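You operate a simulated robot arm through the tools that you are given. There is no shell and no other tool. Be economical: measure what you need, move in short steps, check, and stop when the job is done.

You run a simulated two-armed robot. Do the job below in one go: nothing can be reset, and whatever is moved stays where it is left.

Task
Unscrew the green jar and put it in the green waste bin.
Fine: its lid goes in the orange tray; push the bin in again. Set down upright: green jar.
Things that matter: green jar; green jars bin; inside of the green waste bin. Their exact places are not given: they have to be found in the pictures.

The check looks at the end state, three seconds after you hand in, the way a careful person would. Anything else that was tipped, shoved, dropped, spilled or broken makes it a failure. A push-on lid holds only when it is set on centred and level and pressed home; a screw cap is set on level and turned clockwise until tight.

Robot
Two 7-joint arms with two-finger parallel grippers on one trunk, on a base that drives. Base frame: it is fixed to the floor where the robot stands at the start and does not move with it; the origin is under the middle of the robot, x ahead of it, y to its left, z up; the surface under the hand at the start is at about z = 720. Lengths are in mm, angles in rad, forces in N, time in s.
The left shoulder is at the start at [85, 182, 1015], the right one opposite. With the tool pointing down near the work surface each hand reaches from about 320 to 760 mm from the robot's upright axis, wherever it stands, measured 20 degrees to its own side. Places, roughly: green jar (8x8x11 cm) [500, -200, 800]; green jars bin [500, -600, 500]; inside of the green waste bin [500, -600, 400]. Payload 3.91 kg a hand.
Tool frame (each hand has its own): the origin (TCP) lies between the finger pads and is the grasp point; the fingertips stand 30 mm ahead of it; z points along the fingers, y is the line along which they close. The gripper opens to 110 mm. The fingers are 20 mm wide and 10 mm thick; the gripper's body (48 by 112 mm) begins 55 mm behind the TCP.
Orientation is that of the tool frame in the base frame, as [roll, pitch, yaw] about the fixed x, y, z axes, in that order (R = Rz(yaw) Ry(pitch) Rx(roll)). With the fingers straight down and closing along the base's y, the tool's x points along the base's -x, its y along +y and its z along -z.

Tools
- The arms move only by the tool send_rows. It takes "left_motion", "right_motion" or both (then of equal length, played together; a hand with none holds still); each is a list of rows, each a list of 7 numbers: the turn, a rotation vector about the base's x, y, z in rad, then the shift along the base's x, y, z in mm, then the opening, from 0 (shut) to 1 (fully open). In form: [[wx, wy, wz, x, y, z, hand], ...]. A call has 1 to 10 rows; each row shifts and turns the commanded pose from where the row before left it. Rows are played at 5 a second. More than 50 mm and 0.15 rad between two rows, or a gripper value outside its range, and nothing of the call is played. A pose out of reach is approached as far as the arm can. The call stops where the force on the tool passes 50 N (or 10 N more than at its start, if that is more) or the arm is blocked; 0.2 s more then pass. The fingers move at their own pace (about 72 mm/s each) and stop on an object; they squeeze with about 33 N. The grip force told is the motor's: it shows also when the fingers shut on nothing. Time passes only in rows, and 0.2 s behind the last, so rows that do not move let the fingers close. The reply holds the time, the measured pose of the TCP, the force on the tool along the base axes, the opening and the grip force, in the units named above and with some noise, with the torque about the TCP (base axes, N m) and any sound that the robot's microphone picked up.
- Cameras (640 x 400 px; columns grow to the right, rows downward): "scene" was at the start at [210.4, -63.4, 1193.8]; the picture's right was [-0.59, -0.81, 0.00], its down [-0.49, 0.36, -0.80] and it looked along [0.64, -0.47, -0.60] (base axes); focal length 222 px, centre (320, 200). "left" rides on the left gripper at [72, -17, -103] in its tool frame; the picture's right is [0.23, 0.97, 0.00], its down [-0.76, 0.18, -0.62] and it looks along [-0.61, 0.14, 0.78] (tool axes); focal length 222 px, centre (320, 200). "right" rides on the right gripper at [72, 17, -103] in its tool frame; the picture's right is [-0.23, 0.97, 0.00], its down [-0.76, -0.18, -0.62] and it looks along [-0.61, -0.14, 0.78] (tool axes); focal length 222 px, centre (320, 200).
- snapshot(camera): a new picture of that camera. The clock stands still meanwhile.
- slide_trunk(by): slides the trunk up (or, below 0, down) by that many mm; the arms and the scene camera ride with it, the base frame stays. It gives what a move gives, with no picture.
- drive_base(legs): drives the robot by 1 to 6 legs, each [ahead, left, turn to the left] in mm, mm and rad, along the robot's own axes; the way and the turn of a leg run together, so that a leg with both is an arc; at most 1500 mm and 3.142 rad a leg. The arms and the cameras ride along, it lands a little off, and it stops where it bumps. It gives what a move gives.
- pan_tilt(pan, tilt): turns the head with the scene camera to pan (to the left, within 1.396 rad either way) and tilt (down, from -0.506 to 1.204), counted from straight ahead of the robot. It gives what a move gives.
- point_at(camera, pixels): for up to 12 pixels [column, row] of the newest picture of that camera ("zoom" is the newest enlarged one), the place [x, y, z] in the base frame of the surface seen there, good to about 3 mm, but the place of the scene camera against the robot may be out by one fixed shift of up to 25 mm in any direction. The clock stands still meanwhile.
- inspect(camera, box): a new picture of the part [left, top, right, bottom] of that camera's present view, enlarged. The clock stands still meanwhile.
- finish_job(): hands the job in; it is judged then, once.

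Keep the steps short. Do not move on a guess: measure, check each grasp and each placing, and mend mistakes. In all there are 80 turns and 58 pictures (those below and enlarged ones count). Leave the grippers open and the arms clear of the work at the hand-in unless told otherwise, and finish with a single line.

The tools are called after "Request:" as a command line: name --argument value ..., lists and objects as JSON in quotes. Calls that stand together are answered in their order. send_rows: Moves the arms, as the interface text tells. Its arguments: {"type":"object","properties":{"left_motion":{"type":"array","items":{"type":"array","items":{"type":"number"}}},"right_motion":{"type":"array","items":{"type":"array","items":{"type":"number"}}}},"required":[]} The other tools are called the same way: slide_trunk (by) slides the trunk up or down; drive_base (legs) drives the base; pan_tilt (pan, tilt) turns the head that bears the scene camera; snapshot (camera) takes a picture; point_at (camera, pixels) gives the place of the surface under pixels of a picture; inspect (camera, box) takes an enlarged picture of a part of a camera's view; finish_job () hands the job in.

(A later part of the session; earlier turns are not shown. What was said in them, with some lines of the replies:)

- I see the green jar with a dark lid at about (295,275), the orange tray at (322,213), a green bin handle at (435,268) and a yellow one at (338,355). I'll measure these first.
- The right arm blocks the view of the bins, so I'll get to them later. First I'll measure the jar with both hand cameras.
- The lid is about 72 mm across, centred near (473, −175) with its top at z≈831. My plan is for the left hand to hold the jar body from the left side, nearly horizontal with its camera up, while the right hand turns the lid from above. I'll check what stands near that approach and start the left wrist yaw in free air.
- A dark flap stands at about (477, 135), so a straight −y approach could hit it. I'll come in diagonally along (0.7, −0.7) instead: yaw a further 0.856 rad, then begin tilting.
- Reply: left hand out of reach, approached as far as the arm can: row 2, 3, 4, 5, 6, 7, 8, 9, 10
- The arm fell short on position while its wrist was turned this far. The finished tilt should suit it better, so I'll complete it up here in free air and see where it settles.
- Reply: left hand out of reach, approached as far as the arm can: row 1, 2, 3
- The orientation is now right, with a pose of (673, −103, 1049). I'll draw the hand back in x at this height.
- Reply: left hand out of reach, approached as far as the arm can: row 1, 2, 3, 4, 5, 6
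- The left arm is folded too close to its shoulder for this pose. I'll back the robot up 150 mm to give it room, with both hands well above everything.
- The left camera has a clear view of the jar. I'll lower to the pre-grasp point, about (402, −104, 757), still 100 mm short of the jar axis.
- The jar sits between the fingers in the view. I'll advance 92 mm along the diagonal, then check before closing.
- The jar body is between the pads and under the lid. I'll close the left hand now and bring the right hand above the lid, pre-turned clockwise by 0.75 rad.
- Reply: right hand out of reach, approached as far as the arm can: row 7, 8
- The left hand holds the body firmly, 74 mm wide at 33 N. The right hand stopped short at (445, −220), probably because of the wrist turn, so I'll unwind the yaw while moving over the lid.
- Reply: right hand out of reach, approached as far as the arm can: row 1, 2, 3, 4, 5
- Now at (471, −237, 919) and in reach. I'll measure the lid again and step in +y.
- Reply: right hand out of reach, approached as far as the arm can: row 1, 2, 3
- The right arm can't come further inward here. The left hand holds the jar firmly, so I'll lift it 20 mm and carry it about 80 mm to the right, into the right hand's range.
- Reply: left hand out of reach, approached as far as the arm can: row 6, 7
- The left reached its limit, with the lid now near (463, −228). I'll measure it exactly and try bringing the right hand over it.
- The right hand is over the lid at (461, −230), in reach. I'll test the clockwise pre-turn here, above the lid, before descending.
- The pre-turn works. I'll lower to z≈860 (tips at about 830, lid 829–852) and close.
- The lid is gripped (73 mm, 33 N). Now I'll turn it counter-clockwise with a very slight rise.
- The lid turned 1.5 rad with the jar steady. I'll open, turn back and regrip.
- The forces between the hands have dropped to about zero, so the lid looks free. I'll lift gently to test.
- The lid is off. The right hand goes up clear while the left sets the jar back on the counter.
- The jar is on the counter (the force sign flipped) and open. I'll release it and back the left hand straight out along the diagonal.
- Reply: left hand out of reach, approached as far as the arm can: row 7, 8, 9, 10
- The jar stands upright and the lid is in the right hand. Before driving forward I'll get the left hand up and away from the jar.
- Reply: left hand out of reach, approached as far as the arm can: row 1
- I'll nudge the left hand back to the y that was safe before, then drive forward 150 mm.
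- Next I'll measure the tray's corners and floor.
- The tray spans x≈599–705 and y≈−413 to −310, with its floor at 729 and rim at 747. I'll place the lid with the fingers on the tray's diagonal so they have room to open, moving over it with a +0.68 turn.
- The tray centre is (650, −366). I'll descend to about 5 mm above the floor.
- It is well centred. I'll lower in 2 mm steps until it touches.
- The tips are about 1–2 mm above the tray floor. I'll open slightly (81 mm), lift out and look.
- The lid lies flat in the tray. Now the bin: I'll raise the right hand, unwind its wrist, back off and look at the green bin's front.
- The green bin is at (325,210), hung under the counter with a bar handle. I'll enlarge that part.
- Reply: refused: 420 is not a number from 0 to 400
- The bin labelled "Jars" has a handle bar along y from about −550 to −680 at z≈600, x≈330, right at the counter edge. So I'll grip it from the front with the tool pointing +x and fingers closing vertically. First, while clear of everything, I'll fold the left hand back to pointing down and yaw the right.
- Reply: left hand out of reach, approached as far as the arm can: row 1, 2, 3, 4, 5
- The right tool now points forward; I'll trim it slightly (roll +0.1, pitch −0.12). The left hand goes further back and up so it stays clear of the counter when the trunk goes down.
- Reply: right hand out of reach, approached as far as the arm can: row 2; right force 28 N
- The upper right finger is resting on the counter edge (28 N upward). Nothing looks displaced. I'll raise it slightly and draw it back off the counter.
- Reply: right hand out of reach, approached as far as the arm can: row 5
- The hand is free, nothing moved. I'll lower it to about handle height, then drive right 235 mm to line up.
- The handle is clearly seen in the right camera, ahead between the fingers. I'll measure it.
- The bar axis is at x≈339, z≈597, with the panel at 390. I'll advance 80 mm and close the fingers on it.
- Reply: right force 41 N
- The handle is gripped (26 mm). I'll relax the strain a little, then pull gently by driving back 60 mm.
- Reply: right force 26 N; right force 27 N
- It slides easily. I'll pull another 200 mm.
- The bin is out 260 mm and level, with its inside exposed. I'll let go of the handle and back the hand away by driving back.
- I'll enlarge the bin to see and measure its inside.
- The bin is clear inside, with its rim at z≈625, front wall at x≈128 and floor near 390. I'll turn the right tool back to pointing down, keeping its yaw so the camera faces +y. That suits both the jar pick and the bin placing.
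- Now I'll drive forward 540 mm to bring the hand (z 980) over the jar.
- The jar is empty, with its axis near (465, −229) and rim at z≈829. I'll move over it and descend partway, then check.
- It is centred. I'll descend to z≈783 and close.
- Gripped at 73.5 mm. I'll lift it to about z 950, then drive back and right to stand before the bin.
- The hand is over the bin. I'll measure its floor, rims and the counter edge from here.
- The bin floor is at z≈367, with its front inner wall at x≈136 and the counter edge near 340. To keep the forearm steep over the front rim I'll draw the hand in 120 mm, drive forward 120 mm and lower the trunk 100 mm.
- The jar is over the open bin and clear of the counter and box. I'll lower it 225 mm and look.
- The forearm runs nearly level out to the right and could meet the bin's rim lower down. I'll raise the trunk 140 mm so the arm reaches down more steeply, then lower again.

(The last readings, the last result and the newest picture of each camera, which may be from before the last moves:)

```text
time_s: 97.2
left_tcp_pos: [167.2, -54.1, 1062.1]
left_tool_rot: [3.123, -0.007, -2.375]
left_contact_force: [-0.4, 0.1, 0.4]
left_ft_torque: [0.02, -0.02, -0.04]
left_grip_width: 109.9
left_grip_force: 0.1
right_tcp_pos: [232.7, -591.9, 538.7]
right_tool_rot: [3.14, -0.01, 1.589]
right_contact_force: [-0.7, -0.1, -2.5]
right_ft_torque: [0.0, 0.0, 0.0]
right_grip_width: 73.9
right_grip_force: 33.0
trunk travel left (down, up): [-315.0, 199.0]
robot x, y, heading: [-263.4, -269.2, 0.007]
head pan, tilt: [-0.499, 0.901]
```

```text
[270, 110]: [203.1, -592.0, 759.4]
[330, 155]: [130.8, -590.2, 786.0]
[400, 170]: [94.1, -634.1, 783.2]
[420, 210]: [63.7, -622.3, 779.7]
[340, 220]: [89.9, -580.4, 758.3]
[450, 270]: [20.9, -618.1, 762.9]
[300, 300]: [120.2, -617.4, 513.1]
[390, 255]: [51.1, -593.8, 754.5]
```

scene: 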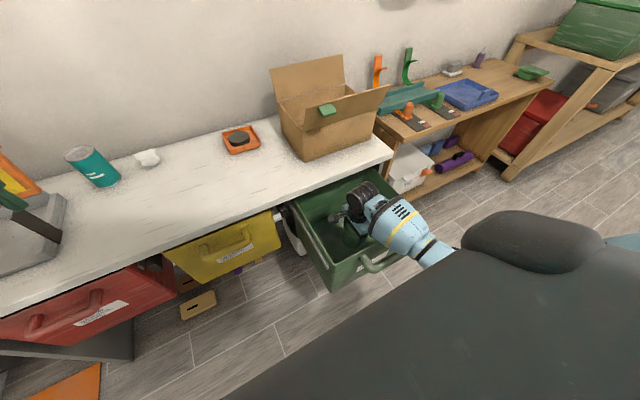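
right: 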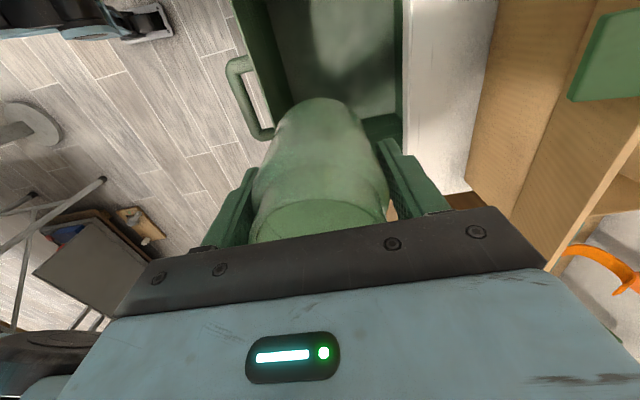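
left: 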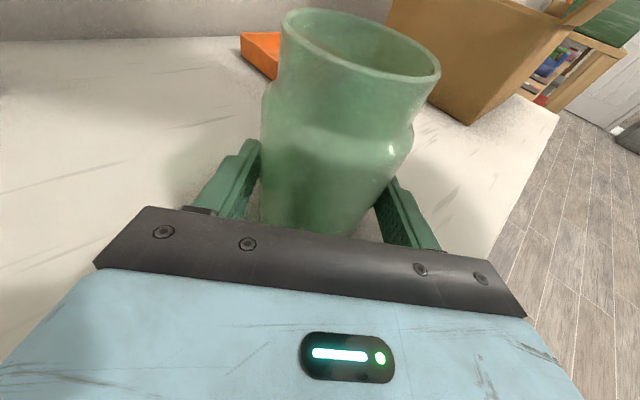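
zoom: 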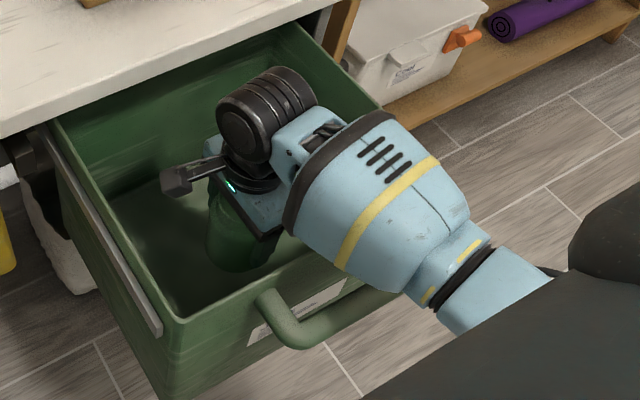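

The forearm is thick and nearly level. Lowering the last 108 mm here would press it on the front rim. It's better to reach in from the bin's left side with the arm stretched down. I'll lift the jar back out and bring the hand to the robot's right side before repositioning.

Request:
send_rows --right_motion '[[0, 0, 0, 0, 0, 45, 0], [0, 0, 0, 0, 0, 45, 0], [0, 0, 0, 0, 0, 45, 0], [0, 0, 0, 0, 0, 45, 0], [0, 0, 0, 0, 0, 45, 0]]'

Request:
send_rows --right_motion '[[0, 0, 0, -36, -29, 15, 0], [0, 0, 0, -36, -29, 15, 0], [0, 0, 0, -36, -29, 15, 0], [0, 0, 0, -36, -29, 15, 0], [0, 0, 0, -36, -29, 15, 0], [0, 0, 0, -36, -29, 15, 0]]'

Request:
drive_base --legs '[[0, 245, 0]]'

Request:
pan_tilt --pan -0.9 --tilt 0.9

Request:
snapshot --camera "scene"

```text
time_s: 98.4
left_tcp_pos: [166.0, -52.1, 1061.8]
left_tool_rot: [3.123, -0.007, -2.376]
left_contact_force: [-0.5, 0.1, -1.4]
left_ft_torque: [0.01, 0.01, -0.01]
left_grip_width: 110.1
left_grip_force: 0.2
right_tcp_pos: [235.2, -593.4, 766.3]
right_tool_rot: [-3.14, -0.01, 1.587]
right_contact_force: [-0.4, -1.3, -2.4]
right_ft_torque: [0.02, 0.0, -0.02]
right_grip_width: 74.0
right_grip_force: 33.0
trunk travel left (down, up): [-315.0, 199.0]
robot x, y, heading: [-264.6, -270.5, 0.004]
head pan, tilt: [-0.499, 0.901]
```

```text
time_s: 99.8
left_tcp_pos: [166.5, -53.3, 1061.2]
left_tool_rot: [3.127, -0.006, -2.374]
left_contact_force: [-0.1, 0.2, 0.0]
left_ft_torque: [0.01, 0.01, 0.05]
left_grip_width: 110.1
left_grip_force: 0.1
right_tcp_pos: [16.9, -764.8, 855.3]
right_tool_rot: [3.139, -0.012, 1.589]
right_contact_force: [0.4, -0.2, -2.3]
right_ft_torque: [0.01, -0.05, 0.0]
right_grip_width: 74.0
right_grip_force: 33.0
trunk travel left (down, up): [-315.0, 199.0]
robot x, y, heading: [-263.9, -265.0, 0.002]
head pan, tilt: [-0.499, 0.901]
```

```text
time_s: 102.6
left_tcp_pos: [166.6, 195.4, 1061.3]
left_tool_rot: [3.125, -0.007, -2.374]
left_contact_force: [0.0, 0.1, 0.1]
left_ft_torque: [-0.01, -0.04, 0.02]
left_grip_width: 110.2
left_grip_force: 0.1
right_tcp_pos: [17.6, -517.4, 855.8]
right_tool_rot: [3.14, -0.011, 1.586]
right_contact_force: [0.2, -0.4, -2.9]
right_ft_torque: [-0.01, -0.01, 0.03]
right_grip_width: 73.8
right_grip_force: 32.6
trunk travel left (down, up): [-315.0, 199.0]
robot x, y, heading: [-265.4, -16.6, -0.001]
head pan, tilt: [-0.499, 0.901]
```

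```text
time_s: 103.4
left_tcp_pos: [168.1, 194.4, 1061.3]
left_tool_rot: [3.125, -0.008, -2.375]
left_contact_force: [0.6, 0.8, 0.5]
left_ft_torque: [-0.01, 0.02, -0.01]
left_grip_width: 110.1
left_grip_force: 0.1
right_tcp_pos: [17.0, -517.7, 855.2]
right_tool_rot: [3.138, -0.013, 1.586]
right_contact_force: [-0.4, 0.0, -1.8]
right_ft_torque: [0.03, 0.0, -0.01]
right_grip_width: 74.1
right_grip_force: 32.8
trunk travel left (down, up): [-315.0, 199.0]
robot x, y, heading: [-265.5, -18.5, 0.002]
head pan, tilt: [-0.901, 0.901]
```

```text
10 pictures are left
```

scene: 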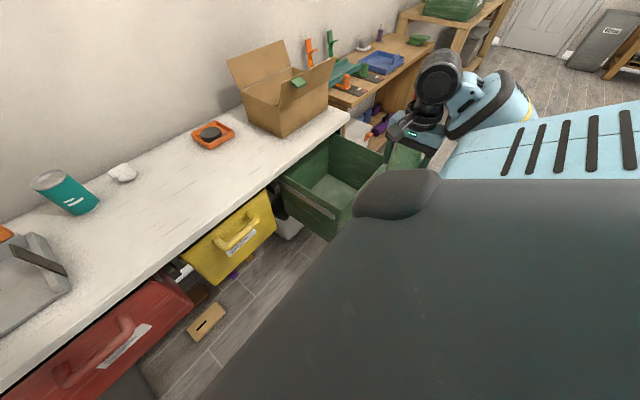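

I'll draw the left hand back a bit so it stays clear of the screen frame, then drive forward 245 mm beside the bin.

Request:
send_rows --left_motion '[[0, 0, 0, -30, -25, 0, 1], [0, 0, 0, -30, -25, 0, 1], [0, 0, 0, -30, -25, 0, 1]]'

Request:
drive_base --legs '[[245, 0, 0]]'

Request:
send_rows --right_motion '[[0, 0, 0, -5, -30, -20, 0], [0, 0, 0, -5, -30, -20, 0], [0, 0, 0, -5, -30, -20, 0], [0, 0, 0, -5, -30, -20, 0]]'

Request:
snapshot --camera "scene"

```text
time_s: 104.2
left_tcp_pos: [75.5, 117.3, 1062.9]
left_tool_rot: [3.124, -0.004, -2.373]
left_contact_force: [-0.2, -0.2, -1.0]
left_ft_torque: [0.0, -0.05, -0.02]
left_grip_width: 109.8
left_grip_force: 0.1
right_tcp_pos: [17.5, -517.9, 854.8]
right_tool_rot: [3.14, -0.013, 1.587]
right_contact_force: [-0.2, -1.1, -2.5]
right_ft_torque: [0.04, -0.02, 0.02]
right_grip_width: 73.8
right_grip_force: 32.8
trunk travel left (down, up): [-315.0, 199.0]
robot x, y, heading: [-262.8, -16.5, 0.003]
head pan, tilt: [-0.901, 0.901]
```

```text
time_s: 106.0
left_tcp_pos: [321.7, 117.0, 1061.7]
left_tool_rot: [3.125, -0.006, -2.379]
left_contact_force: [0.3, 0.6, -0.1]
left_ft_torque: [-0.03, 0.03, 0.01]
left_grip_width: 110.1
left_grip_force: 0.1
right_tcp_pos: [259.5, -518.9, 855.7]
right_tool_rot: [-3.14, -0.012, 1.582]
right_contact_force: [0.4, 0.6, -2.9]
right_ft_torque: [0.02, 0.0, 0.04]
right_grip_width: 74.0
right_grip_force: 33.0
trunk travel left (down, up): [-315.0, 199.0]
robot x, y, heading: [-18.8, -21.8, -0.002]
head pan, tilt: [-0.901, 0.901]
```

```text
time_s: 107.0
left_tcp_pos: [321.0, 115.9, 1062.0]
left_tool_rot: [3.126, -0.004, -2.38]
left_contact_force: [0.6, -0.9, -0.6]
left_ft_torque: [0.01, -0.01, 0.01]
left_grip_width: 110.1
left_grip_force: 0.0
right_tcp_pos: [241.7, -640.1, 773.9]
right_tool_rot: [3.139, -0.012, 1.582]
right_contact_force: [0.5, -0.4, -2.2]
right_ft_torque: [0.04, 0.02, -0.01]
right_grip_width: 73.8
right_grip_force: 33.0
trunk travel left (down, up): [-315.0, 199.0]
robot x, y, heading: [-17.6, -15.7, -0.006]
head pan, tilt: [-0.901, 0.901]
```

```text
9 pictures are left
```

scene: 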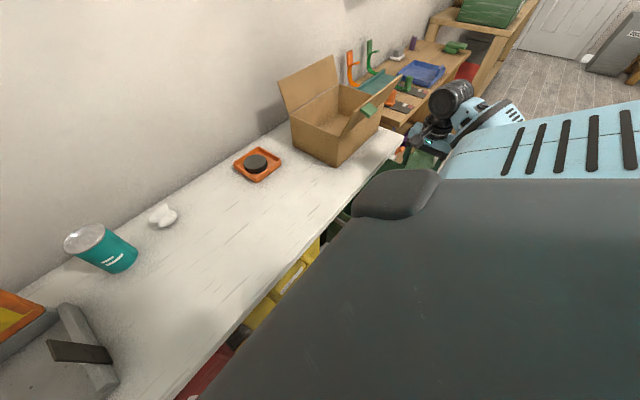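

The hand is at (242, −640, 774) over the bin. I'll lower in steps, watching reach and force.

Request:
send_rows --right_motion '[[0, 0, 0, -1, 0, -40, 0], [0, 0, 0, -1, 0, -40, 0], [0, 0, 0, -1, 0, -40, 0], [0, 0, 0, -1, 0, -40, 0], [0, 0, 0, -1, 0, -40, 0]]'

Request:
snapshot --camera "right"

Request:
point_at --camera "right" --pixels '[[310, 60], [250, 100], [390, 60], [420, 60], [300, 20], [450, 100]]'

```text
time_s: 108.2
left_tcp_pos: [320.7, 116.3, 1062.8]
left_tool_rot: [3.123, -0.007, -2.381]
left_contact_force: [0.0, -0.7, 0.7]
left_ft_torque: [0.02, 0.0, 0.03]
left_grip_width: 109.7
left_grip_force: 0.1
right_tcp_pos: [237.3, -638.7, 575.5]
right_tool_rot: [3.139, -0.011, 1.582]
right_contact_force: [0.4, 0.5, -2.3]
right_ft_torque: [0.01, -0.02, -0.01]
right_grip_width: 74.1
right_grip_force: 33.5
trunk travel left (down, up): [-315.0, 199.0]
robot x, y, heading: [-17.4, -20.0, -0.001]
head pan, tilt: [-0.901, 0.901]
```

```text
8 pictures are left
```

right: 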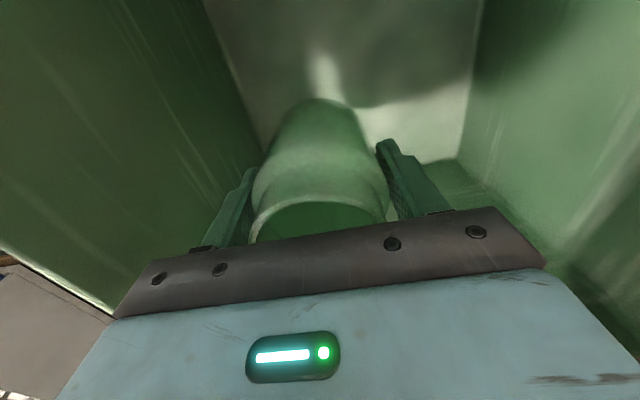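

```text
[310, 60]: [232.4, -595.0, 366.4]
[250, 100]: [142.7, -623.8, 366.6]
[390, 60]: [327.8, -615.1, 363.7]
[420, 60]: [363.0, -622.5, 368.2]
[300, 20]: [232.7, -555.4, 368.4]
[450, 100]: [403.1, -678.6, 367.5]
```

It is well inside, in reach with no contact, and the floor is at 367. I'll go down to z≈440.

Request:
send_rows --right_motion '[[0, 0, 0, 0, 0, -30, 0], [0, 0, 0, 0, 0, -30, 0], [0, 0, 0, 0, 0, -30, 0], [0, 0, 0, 0, 0, -25, 0], [0, 0, 0, 0, 0, -20, 0]]'

```text
time_s: 109.4
left_tcp_pos: [321.3, 120.1, 1061.3]
left_tool_rot: [3.127, -0.007, -2.376]
left_contact_force: [-0.1, 0.4, -0.9]
left_ft_torque: [0.01, 0.0, 0.03]
left_grip_width: 109.7
left_grip_force: 0.1
right_tcp_pos: [237.8, -640.9, 444.7]
right_tool_rot: [3.134, 0.0, 1.583]
right_contact_force: [-0.5, -0.5, -1.6]
right_ft_torque: [-0.01, -0.05, 0.02]
right_grip_width: 73.8
right_grip_force: 32.8
trunk travel left (down, up): [-315.0, 199.0]
robot x, y, heading: [-20.4, -20.7, -0.004]
head pan, tilt: [-0.901, 0.901]
```

16 mm remain. Now small steps to the floor.

Request:
send_rows --right_motion '[[0, 0, 0, 0, 0, -4, 0], [0, 0, 0, 0, 0, -4, 0], [0, 0, 0, 0, 0, -3, 0], [0, 0, 0, 0, 0, 0, 0]]'

```text
time_s: 110.4
left_tcp_pos: [321.2, 123.6, 1061.4]
left_tool_rot: [3.132, -0.008, -2.379]
left_contact_force: [-0.5, -0.2, -0.1]
left_ft_torque: [-0.01, 0.0, 0.01]
left_grip_width: 110.0
left_grip_force: 0.1
right_tcp_pos: [237.3, -646.8, 440.2]
right_tool_rot: [3.133, 0.013, 1.586]
right_contact_force: [0.0, -0.3, -1.3]
right_ft_torque: [0.0, -0.04, -0.01]
right_grip_width: 74.2
right_grip_force: 32.9
trunk travel left (down, up): [-315.0, 199.0]
robot x, y, heading: [-18.9, -20.7, -0.004]
head pan, tilt: [-0.901, 0.901]
```

The left hand's readings have shifted 7 mm in y and rolled slightly, which suggests the arm is pressing on something behind the wrist. I'll raise it 25 mm at once and look.

Request:
send_rows --right_motion '[[0, 0, 0, 0, 0, 10, 0], [0, 0, 0, 0, 0, 15, 0]]'

Request:
pan_tilt --pan -1.25 --tilt 0.85

Request:
snapshot --camera "scene"

```text
time_s: 111.0
left_tcp_pos: [320.8, 117.3, 1061.7]
left_tool_rot: [3.125, -0.006, -2.38]
left_contact_force: [0.5, 0.1, 0.3]
left_ft_torque: [0.01, 0.0, -0.02]
left_grip_width: 109.9
left_grip_force: 0.1
right_tcp_pos: [232.5, -637.3, 453.0]
right_tool_rot: [-3.136, -0.017, 1.581]
right_contact_force: [-0.6, -0.3, -0.4]
right_ft_torque: [0.01, -0.03, 0.0]
right_grip_width: 74.1
right_grip_force: 33.2
trunk travel left (down, up): [-315.0, 199.0]
robot x, y, heading: [-17.5, -18.9, -0.008]
head pan, tilt: [-0.901, 0.901]
```

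```text
time_s: 111.9
left_tcp_pos: [321.8, 117.4, 1061.3]
left_tool_rot: [3.122, -0.007, -2.378]
left_contact_force: [0.2, 0.2, 0.0]
left_ft_torque: [-0.01, 0.0, 0.04]
left_grip_width: 110.3
left_grip_force: 0.1
right_tcp_pos: [233.5, -638.6, 454.9]
right_tool_rot: [3.141, -0.011, 1.583]
right_contact_force: [0.0, 0.4, -2.5]
right_ft_torque: [0.0, 0.01, -0.02]
right_grip_width: 73.8
right_grip_force: 33.0
trunk travel left (down, up): [-315.0, 199.0]
robot x, y, heading: [-18.9, -18.7, -0.007]
head pan, tilt: [-1.25, 0.85]
```

```text
7 pictures are left
```

scene: 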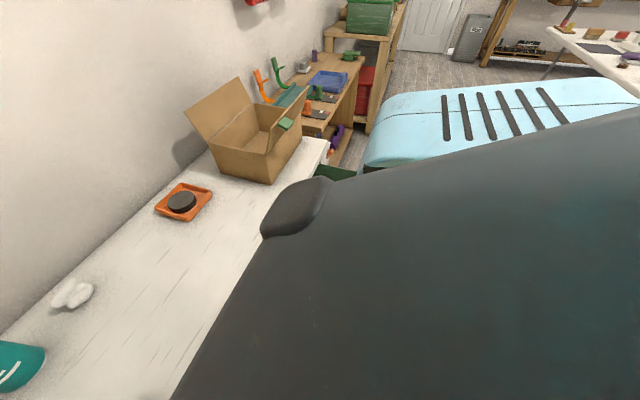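

The arm relaxed once raised, so the forearm was meeting the bin's left rim. Moving the whole robot 45 mm right puts that rim under a higher part of the forearm. I'll raise 20 mm, shift, then lower again.

Request:
send_rows --right_motion '[[0, 0, 0, 0, 0, 20, 0]]'

Request:
drive_base --legs '[[0, -45, 0]]'

Request:
send_rows --right_motion '[[0, 0, 0, 0, 0, -15, 0], [0, 0, 0, 0, 0, -15, 0], [0, 0, 0, 0, 0, -8, 0], [0, 0, 0, 0, 0, 0, 0]]'

```text
time_s: 112.3
left_tcp_pos: [321.8, 116.5, 1063.2]
left_tool_rot: [3.125, -0.005, -2.379]
left_contact_force: [0.8, -0.4, -0.1]
left_ft_torque: [0.01, 0.0, 0.03]
left_grip_width: 110.1
left_grip_force: 0.0
right_tcp_pos: [233.6, -639.2, 475.5]
right_tool_rot: [3.139, -0.012, 1.582]
right_contact_force: [-0.8, -0.4, -1.1]
right_ft_torque: [0.02, 0.01, -0.02]
right_grip_width: 74.0
right_grip_force: 33.0
trunk travel left (down, up): [-315.0, 199.0]
robot x, y, heading: [-18.5, -17.5, -0.007]
head pan, tilt: [-1.25, 0.85]
```

```text
time_s: 113.3
left_tcp_pos: [320.8, 70.6, 1061.6]
left_tool_rot: [3.123, -0.007, -2.379]
left_contact_force: [-0.6, -1.0, -0.5]
left_ft_torque: [0.02, 0.0, -0.01]
left_grip_width: 109.8
left_grip_force: 0.1
right_tcp_pos: [234.4, -684.1, 474.3]
right_tool_rot: [3.141, -0.011, 1.583]
right_contact_force: [0.3, 0.9, -1.2]
right_ft_torque: [0.02, 0.02, -0.03]
right_grip_width: 73.9
right_grip_force: 32.9
trunk travel left (down, up): [-315.0, 199.0]
robot x, y, heading: [-21.4, -61.8, -0.002]
head pan, tilt: [-1.25, 0.85]
```

```text
time_s: 114.3
left_tcp_pos: [321.3, 74.4, 1062.9]
left_tool_rot: [3.126, -0.006, -2.378]
left_contact_force: [0.4, 0.0, 0.6]
left_ft_torque: [0.01, 0.01, -0.02]
left_grip_width: 109.9
left_grip_force: 0.0
right_tcp_pos: [236.8, -684.2, 439.9]
right_tool_rot: [3.138, -0.008, 1.583]
right_contact_force: [0.1, -0.5, -1.4]
right_ft_torque: [0.01, 0.0, -0.01]
right_grip_width: 73.8
right_grip_force: 32.9
trunk travel left (down, up): [-315.0, 199.0]
robot x, y, heading: [-16.5, -60.1, -0.007]
head pan, tilt: [-1.25, 0.85]
```

It is closer, with a slight lean again at 440 and 10 mm still to go. A higher shoulder makes the forearm steeper, so I'll raise the trunk 35 mm and lower the hand to about z 433.

Request:
slide_trunk --by 35

Request:
send_rows --right_motion '[[0, 0, 0, 0, 0, -15, 0], [0, 0, 0, 0, 0, -15, 0], [0, 0, 0, 0, 0, -7, 0], [0, 0, 0, 0, 0, 0, 0]]'

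```text
time_s: 115.1
left_tcp_pos: [322.8, 72.0, 1097.7]
left_tool_rot: [3.125, -0.008, -2.38]
left_contact_force: [-0.1, -0.4, 0.2]
left_ft_torque: [-0.01, 0.02, -0.02]
left_grip_width: 110.0
left_grip_force: 0.0
right_tcp_pos: [233.7, -682.9, 471.6]
right_tool_rot: [-3.141, -0.013, 1.584]
right_contact_force: [0.8, 0.3, -2.8]
right_ft_torque: [0.01, 0.01, -0.03]
right_grip_width: 73.9
right_grip_force: 32.7
trunk travel left (down, up): [-350.0, 164.0]
robot x, y, heading: [-19.0, -68.9, -0.002]
head pan, tilt: [-1.25, 0.85]
```

```text
time_s: 116.1
left_tcp_pos: [320.8, 73.4, 1096.9]
left_tool_rot: [3.126, -0.004, -2.38]
left_contact_force: [-0.4, -0.6, 0.2]
left_ft_torque: [0.0, 0.01, -0.01]
left_grip_width: 109.8
left_grip_force: 0.0
right_tcp_pos: [234.6, -683.2, 435.1]
right_tool_rot: [3.14, -0.012, 1.584]
right_contact_force: [-0.2, 0.8, -2.4]
right_ft_torque: [0.0, 0.02, -0.02]
right_grip_width: 73.7
right_grip_force: 32.4
trunk travel left (down, up): [-350.0, 164.0]
robot x, y, heading: [-21.6, -62.5, -0.006]
head pan, tilt: [-1.25, 0.85]
```

It is level with no lean now, at z 435. Now the last millimetres to the floor.

Request:
send_rows --right_motion '[[0, 0, 0, 0, 0, -3, 0], [0, 0, 0, 0, 0, -2, 0], [0, 0, 0, 0, 0, -1, 0], [0, 0, 0, 0, 0, 0, 0]]'

Request:
snapshot --camera "right"

```text
time_s: 117.1
left_tcp_pos: [320.6, 74.3, 1097.1]
left_tool_rot: [3.125, -0.006, -2.38]
left_contact_force: [-0.2, -0.7, -0.2]
left_ft_torque: [0.0, -0.02, 0.02]
left_grip_width: 109.9
left_grip_force: 0.0
right_tcp_pos: [233.3, -682.5, 429.8]
right_tool_rot: [3.138, -0.01, 1.582]
right_contact_force: [-2.5, 0.2, 5.3]
right_ft_torque: [-0.18, 0.22, -0.05]
right_grip_width: 73.7
right_grip_force: 32.7
trunk travel left (down, up): [-350.0, 164.0]
robot x, y, heading: [-18.1, -62.6, -0.003]
head pan, tilt: [-1.25, 0.85]
```

```text
6 pictures are left
```

right: 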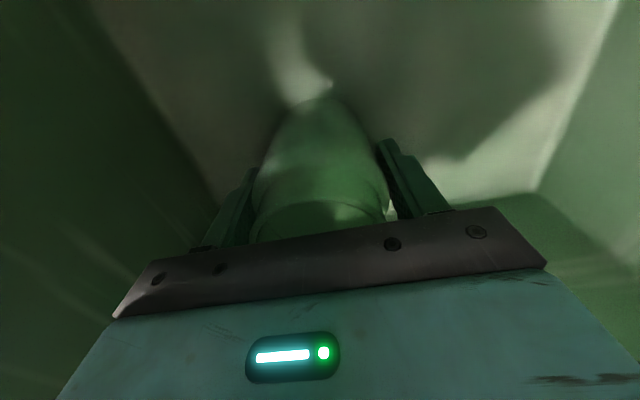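

The jar stands on the bin floor (about 8 N picked up). I'll release it and rise straight out.

Request:
send_rows --right_motion '[[0, 0, 0, 0, 0, 0, 1], [0, 0, 0, 0, 0, 0, 1], [0, 0, 0, 0, 0, 20, 1], [0, 0, 0, 0, 0, 40, 1], [0, 0, 0, 0, 0, 45, 1], [0, 0, 0, 0, 0, 45, 1], [0, 0, 0, 0, 0, 45, 1], [0, 0, 0, 0, 0, 45, 1], [0, 0, 0, 0, 0, 45, 1], [0, 0, 0, 0, 0, 45, 1]]'

Request:
snapshot --camera "right"

```text
time_s: 119.3
left_tcp_pos: [321.8, 73.6, 1097.5]
left_tool_rot: [3.125, -0.008, -2.38]
left_contact_force: [1.0, -0.3, 0.5]
left_ft_torque: [0.03, 0.03, -0.05]
left_grip_width: 110.2
left_grip_force: 0.0
right_tcp_pos: [238.2, -684.4, 758.7]
right_tool_rot: [3.139, -0.012, 1.583]
right_contact_force: [-0.5, -0.2, 0.0]
right_ft_torque: [-0.01, -0.02, -0.01]
right_grip_width: 109.9
right_grip_force: 0.1
trunk travel left (down, up): [-350.0, 164.0]
robot x, y, heading: [-20.3, -60.9, -0.006]
head pan, tilt: [-1.25, 0.85]
```

```text
5 pictures are left
```

right: 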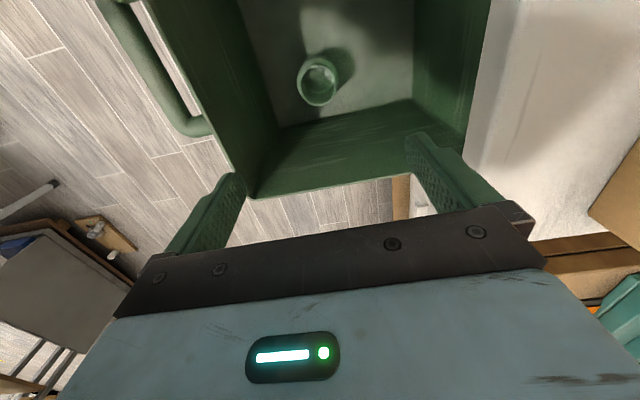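

The jar stands upright in the bin. Next I'll push the bin in: back off 500 mm, then shut the fingers, tilt the tool forward and bring the hand ahead of the robot.

Request:
drive_base --legs '[[-500, 0, 0]]'

Request:
send_rows --right_motion '[[0, 0, 0, 27, 36, 0, 0], [0, 0, 0, 27, 36, 0, 0], [0, -0.145, 0, 27, 36, 0, 0], [0, -0.145, 0, 27, 36, 0, 0], [0, -0.145, 0, 27, 36, 0, 0], [0, -0.145, 0, 27, 36, 0, 0], [0, -0.145, 0, 27, 36, 0, 0], [0, -0.145, 0, 27, 36, 0, 0]]'

```text
time_s: 122.3
left_tcp_pos: [-174.0, 73.9, 1097.5]
left_tool_rot: [3.125, -0.006, -2.383]
left_contact_force: [0.4, -0.1, 1.2]
left_ft_torque: [0.01, 0.0, 0.03]
left_grip_width: 110.2
left_grip_force: 0.1
right_tcp_pos: [-258.6, -682.8, 756.9]
right_tool_rot: [3.14, -0.013, 1.579]
right_contact_force: [-0.8, -0.5, 0.1]
right_ft_torque: [0.01, 0.0, 0.0]
right_grip_width: 110.1
right_grip_force: 0.1
trunk travel left (down, up): [-350.0, 164.0]
robot x, y, heading: [-514.1, -58.2, -0.003]
head pan, tilt: [-1.25, 0.85]
```

```text
time_s: 124.1
left_tcp_pos: [-173.5, 74.8, 1096.5]
left_tool_rot: [3.125, -0.007, -2.384]
left_contact_force: [0.5, -0.2, 0.8]
left_ft_torque: [0.02, -0.01, 0.01]
left_grip_width: 110.0
left_grip_force: 0.1
right_tcp_pos: [-42.2, -394.2, 759.4]
right_tool_rot: [2.266, 0.0, 1.584]
right_contact_force: [0.7, 0.6, -0.2]
right_ft_torque: [0.02, -0.03, 0.0]
right_grip_width: 0.1
right_grip_force: 33.6
trunk travel left (down, up): [-350.0, 164.0]
robot x, y, heading: [-519.0, -57.7, -0.005]
head pan, tilt: [-1.25, 0.85]
```

As planned. I'll drive right 205 mm, lower the trunk 235 mm and the hand 65 mm, and check the aim.

Request:
drive_base --legs '[[0, -205, 0]]'

Request:
slide_trunk --by -235

Request:
send_rows --right_motion '[[0, 0, 0, 0, 0, -22, 0], [0, 0, 0, 0, 0, -22, 0], [0, 0, 0, 0, 0, -20, 0]]'

Request:
snapshot --camera "right"

Request:
point_at --camera "right" --pixels '[[330, 60], [330, 100], [330, 130], [300, 60], [370, 80], [360, 40]]'

```text
time_s: 126.5
left_tcp_pos: [-174.8, -132.4, 1097.5]
left_tool_rot: [3.124, -0.006, -2.382]
left_contact_force: [0.3, -0.8, -0.1]
left_ft_torque: [0.0, 0.02, 0.02]
left_grip_width: 110.1
left_grip_force: 0.0
right_tcp_pos: [-43.0, -602.1, 759.1]
right_tool_rot: [2.269, -0.001, 1.586]
right_contact_force: [0.2, -0.5, 0.1]
right_ft_torque: [0.04, -0.01, -0.02]
right_grip_width: 0.1
right_grip_force: 33.3
trunk travel left (down, up): [-350.0, 164.0]
robot x, y, heading: [-513.8, -268.0, -0.004]
head pan, tilt: [-1.25, 0.85]
```

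```text
time_s: 129.0
left_tcp_pos: [-175.6, -134.1, 862.2]
left_tool_rot: [3.125, -0.007, -2.384]
left_contact_force: [-0.9, -0.7, 0.3]
left_ft_torque: [0.01, -0.01, 0.0]
left_grip_width: 109.8
left_grip_force: 0.1
right_tcp_pos: [-43.8, -602.3, 525.5]
right_tool_rot: [2.269, 0.001, 1.584]
right_contact_force: [0.2, 0.3, 0.3]
right_ft_torque: [-0.02, 0.0, -0.01]
right_grip_width: 0.0
right_grip_force: 33.1
trunk travel left (down, up): [-115.0, 399.0]
robot x, y, heading: [-519.4, -266.6, -0.005]
head pan, tilt: [-1.25, 0.85]
```

```text
time_s: 129.8
left_tcp_pos: [-174.6, -133.4, 861.9]
left_tool_rot: [3.126, -0.006, -2.382]
left_contact_force: [-0.3, 0.6, -0.3]
left_ft_torque: [0.0, 0.02, 0.01]
left_grip_width: 110.0
left_grip_force: 0.1
right_tcp_pos: [-43.5, -601.7, 460.7]
right_tool_rot: [2.27, 0.0, 1.584]
right_contact_force: [0.7, -0.2, -0.4]
right_ft_torque: [0.02, 0.0, -0.01]
right_grip_width: 0.0
right_grip_force: 32.8
trunk travel left (down, up): [-115.0, 399.0]
robot x, y, heading: [-517.2, -266.6, -0.003]
head pan, tilt: [-1.25, 0.85]
```

```text
4 pictures are left
```

right: 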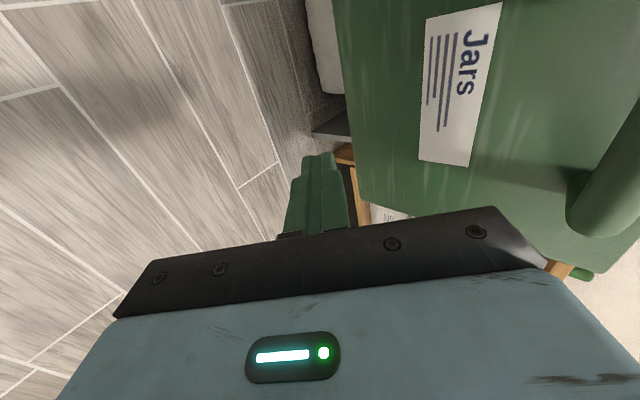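

```text
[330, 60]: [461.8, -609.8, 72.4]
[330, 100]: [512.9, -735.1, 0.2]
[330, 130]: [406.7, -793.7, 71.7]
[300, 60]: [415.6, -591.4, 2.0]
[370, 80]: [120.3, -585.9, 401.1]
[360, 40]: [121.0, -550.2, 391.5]
```

The panel is straight ahead at x≈122 and the tips are at z≈441, clear below the handle. I'll drive forward 250 mm to start pushing and read the force.

Request:
drive_base --legs '[[250, 0, 0]]'

```text
time_s: 131.6
left_tcp_pos: [76.9, -135.3, 861.9]
left_tool_rot: [3.127, -0.006, -2.383]
left_contact_force: [1.0, 0.5, -0.1]
left_ft_torque: [0.03, 0.0, 0.0]
left_grip_width: 110.0
left_grip_force: 0.1
right_tcp_pos: [207.5, -604.3, 460.3]
right_tool_rot: [2.272, 0.0, 1.585]
right_contact_force: [0.1, 0.3, -0.1]
right_ft_torque: [-0.02, -0.01, 0.0]
right_grip_width: 0.2
right_grip_force: 33.0
trunk travel left (down, up): [-115.0, 399.0]
robot x, y, heading: [-261.5, -268.7, -0.001]
head pan, tilt: [-1.25, 0.85]
```

The bin moves freely ahead of the fingers. I'll go on with 140 mm more, then look.

Request:
drive_base --legs '[[140, 0, 0]]'

Request:
snapshot --camera "right"

Request:
point_at --camera "right" --pixels '[[370, 80], [360, 40], [420, 180], [500, 150], [600, 150], [450, 80]]'

```text
time_s: 132.9
left_tcp_pos: [214.2, -136.4, 861.7]
left_tool_rot: [3.125, -0.007, -2.382]
left_contact_force: [-0.1, -0.1, -1.0]
left_ft_torque: [0.02, 0.01, -0.02]
left_grip_width: 110.1
left_grip_force: 0.2
right_tcp_pos: [345.3, -604.8, 460.4]
right_tool_rot: [2.271, -0.002, 1.584]
right_contact_force: [0.6, 0.8, -0.2]
right_ft_torque: [0.01, 0.02, 0.01]
right_grip_width: 0.0
right_grip_force: 33.3
trunk travel left (down, up): [-115.0, 399.0]
robot x, y, heading: [-125.8, -270.7, -0.007]
head pan, tilt: [-1.25, 0.85]
```

```text
3 pictures are left
```

right: 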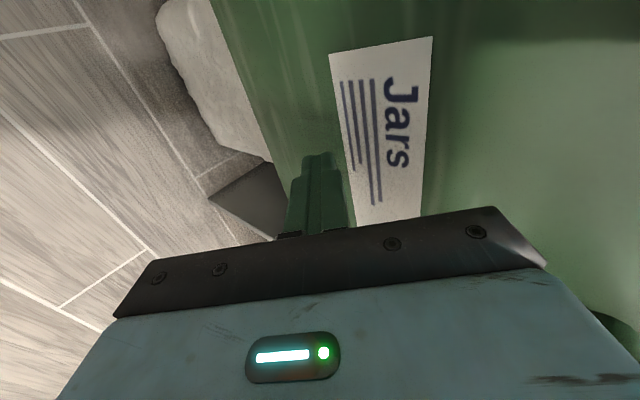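

```text
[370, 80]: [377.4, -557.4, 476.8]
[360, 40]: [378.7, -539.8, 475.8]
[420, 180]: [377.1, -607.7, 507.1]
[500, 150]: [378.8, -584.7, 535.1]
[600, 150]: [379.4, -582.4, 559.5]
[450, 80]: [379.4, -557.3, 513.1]
```

The panel is at x≈378 and stood at 390 to start with. I'll push the last 12 mm with the arm, feeling for the stop.

Request:
send_rows --right_motion '[[0, 0, 0, 4, 0, 0, 0], [0, 0, 0, 4, 0, 0, 0], [0, 0, 0, 4, 0, 0, 0], [0, 0, 0, 3, 0, 0, 0], [0, 0, 0, 2, 0, 0, 0]]'

Request:
point_at --camera "right" --pixels '[[370, 80]]'

```text
time_s: 134.1
left_tcp_pos: [212.8, -136.6, 862.4]
left_tool_rot: [3.126, -0.005, -2.383]
left_contact_force: [0.1, -0.6, -0.4]
left_ft_torque: [0.0, -0.02, -0.04]
left_grip_width: 110.1
left_grip_force: 0.0
right_tcp_pos: [360.2, -604.6, 461.0]
right_tool_rot: [2.271, 0.0, 1.585]
right_contact_force: [-2.4, -1.5, -0.1]
right_ft_torque: [-0.02, 0.03, -0.07]
right_grip_width: 0.0
right_grip_force: 33.1
trunk travel left (down, up): [-115.0, 399.0]
robot x, y, heading: [-130.6, -269.1, -0.005]
head pan, tilt: [-1.25, 0.85]
```

```text
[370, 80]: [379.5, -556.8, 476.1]
```

Request:
send_rows --right_motion '[[0, 0, 0, 2, 0, 0, 0], [0, 0, 0, 2, 0, 0, 0], [0, 0, 0, 0, 0, 0, 0]]'

Request:
snapshot --camera "right"

Request:
point_at --camera "right" --pixels '[[370, 80], [420, 180], [500, 150]]'

```text
time_s: 134.9
left_tcp_pos: [211.2, -136.6, 862.7]
left_tool_rot: [3.125, -0.006, -2.382]
left_contact_force: [-0.5, -0.5, 0.3]
left_ft_torque: [0.01, -0.01, 0.03]
left_grip_width: 110.1
left_grip_force: 0.1
right_tcp_pos: [363.2, -605.8, 461.1]
right_tool_rot: [2.272, 0.0, 1.584]
right_contact_force: [-25.5, 2.6, 5.5]
right_ft_torque: [0.02, 0.15, -0.09]
right_grip_width: 0.0
right_grip_force: 32.8
trunk travel left (down, up): [-115.0, 399.0]
robot x, y, heading: [-130.4, -269.1, -0.009]
head pan, tilt: [-1.25, 0.85]
```

```text
2 pictures are left
```

right: 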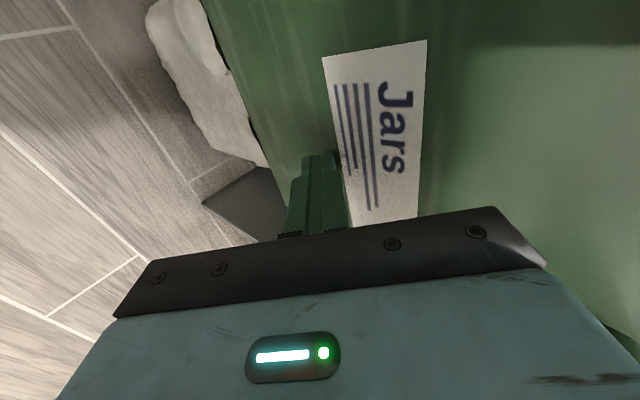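

```text
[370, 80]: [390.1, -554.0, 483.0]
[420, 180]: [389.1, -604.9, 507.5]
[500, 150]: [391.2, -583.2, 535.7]
```

The stop is felt (25 N) and the panel reads x≈390, its original place. I'll back away, open the hand and take a last look.

Request:
send_rows --right_motion '[[0, 0, 0, -15, 0, 0, 0], [0, 0, 0, -30, 0, 0, 0], [0, 0, 0, -30, 0, 0, 0]]'

Request:
drive_base --legs '[[-350, 0, 0]]'

Request:
send_rows --right_motion '[[0, 0, 0, 0, 0, 0, 1], [0, 0, 0, 0, 0, 0, 1], [0, 0, 0, 0, 0, 0, 1], [0, 0, 0, 0, 0, 0, 1]]'

Request:
slide_trunk --by 200

Request:
pan_tilt --pan -0.3 --tilt 0.65

Request:
snapshot --camera "scene"

```text
time_s: 135.7
left_tcp_pos: [213.6, -136.4, 862.4]
left_tool_rot: [3.125, -0.005, -2.382]
left_contact_force: [-0.2, -0.3, -0.2]
left_ft_torque: [0.01, 0.03, 0.0]
left_grip_width: 110.2
left_grip_force: 0.1
right_tcp_pos: [301.8, -609.8, 469.7]
right_tool_rot: [2.24, 0.005, 1.581]
right_contact_force: [0.9, 0.4, -0.5]
right_ft_torque: [0.01, 0.01, 0.03]
right_grip_width: 0.0
right_grip_force: 32.9
trunk travel left (down, up): [-115.0, 399.0]
robot x, y, heading: [-126.7, -269.4, -0.01]
head pan, tilt: [-1.25, 0.85]
```

```text
time_s: 138.0
left_tcp_pos: [-137.0, -134.6, 861.7]
left_tool_rot: [3.125, -0.006, -2.384]
left_contact_force: [-0.2, -0.5, 0.3]
left_ft_torque: [0.01, 0.0, 0.01]
left_grip_width: 110.4
left_grip_force: 0.0
right_tcp_pos: [-51.6, -608.0, 470.7]
right_tool_rot: [2.238, 0.005, 1.582]
right_contact_force: [0.7, 0.1, -0.7]
right_ft_torque: [-0.02, -0.03, 0.04]
right_grip_width: 0.1
right_grip_force: 32.9
trunk travel left (down, up): [-115.0, 399.0]
robot x, y, heading: [-482.1, -270.2, -0.01]
head pan, tilt: [-1.25, 0.85]
```

```text
time_s: 139.0
left_tcp_pos: [-137.8, -134.3, 862.2]
left_tool_rot: [3.126, -0.007, -2.383]
left_contact_force: [0.2, -0.6, -0.9]
left_ft_torque: [0.01, -0.02, 0.01]
left_grip_width: 109.9
left_grip_force: 0.0
right_tcp_pos: [-50.6, -608.0, 470.7]
right_tool_rot: [2.238, 0.006, 1.585]
right_contact_force: [0.1, 0.7, 0.6]
right_ft_torque: [0.01, 0.02, -0.03]
right_grip_width: 110.1
right_grip_force: 0.0
trunk travel left (down, up): [-115.0, 399.0]
robot x, y, heading: [-477.1, -267.9, -0.006]
head pan, tilt: [-1.25, 0.85]
```

```text
time_s: 141.2
left_tcp_pos: [-137.0, -133.7, 1062.0]
left_tool_rot: [3.124, -0.006, -2.385]
left_contact_force: [0.5, 0.2, -0.5]
left_ft_torque: [-0.03, -0.01, 0.01]
left_grip_width: 110.0
left_grip_force: 0.2
right_tcp_pos: [-39.0, -610.4, 681.9]
right_tool_rot: [2.211, 0.018, 1.586]
right_contact_force: [0.5, -0.2, -0.2]
right_ft_torque: [0.02, 0.0, 0.0]
right_grip_width: 109.9
right_grip_force: 0.0
trunk travel left (down, up): [-315.0, 199.0]
robot x, y, heading: [-477.4, -264.3, -0.01]
head pan, tilt: [-1.25, 0.85]
```

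```text
time_s: 142.4
left_tcp_pos: [-138.5, -133.7, 1060.6]
left_tool_rot: [3.127, -0.006, -2.384]
left_contact_force: [-0.5, 0.0, 0.2]
left_ft_torque: [-0.02, 0.0, -0.03]
left_grip_width: 110.0
left_grip_force: 0.1
right_tcp_pos: [-39.2, -611.2, 682.2]
right_tool_rot: [2.208, 0.016, 1.584]
right_contact_force: [-0.2, -0.6, 0.0]
right_ft_torque: [0.01, -0.01, 0.0]
right_grip_width: 110.1
right_grip_force: 0.0
trunk travel left (down, up): [-315.0, 199.0]
robot x, y, heading: [-478.6, -267.1, -0.011]
head pan, tilt: [-0.3, 0.649]
```

```text
1 pictures are left
```

scene: 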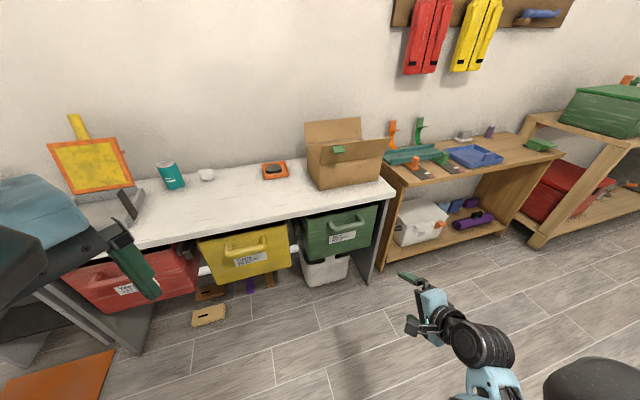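

The bin is closed flush under the counter, the lid is in the orange tray, nothing else has moved, and both hands are open and clear. I'm handing in.

Request:
finish_job

```text
The job is handed in.
```

The green jar is unscrewed and was set upright in the green "Jars" bin, its lid is in the orange tray, and the bin is pushed fully in (the jar was not seen again after the push).
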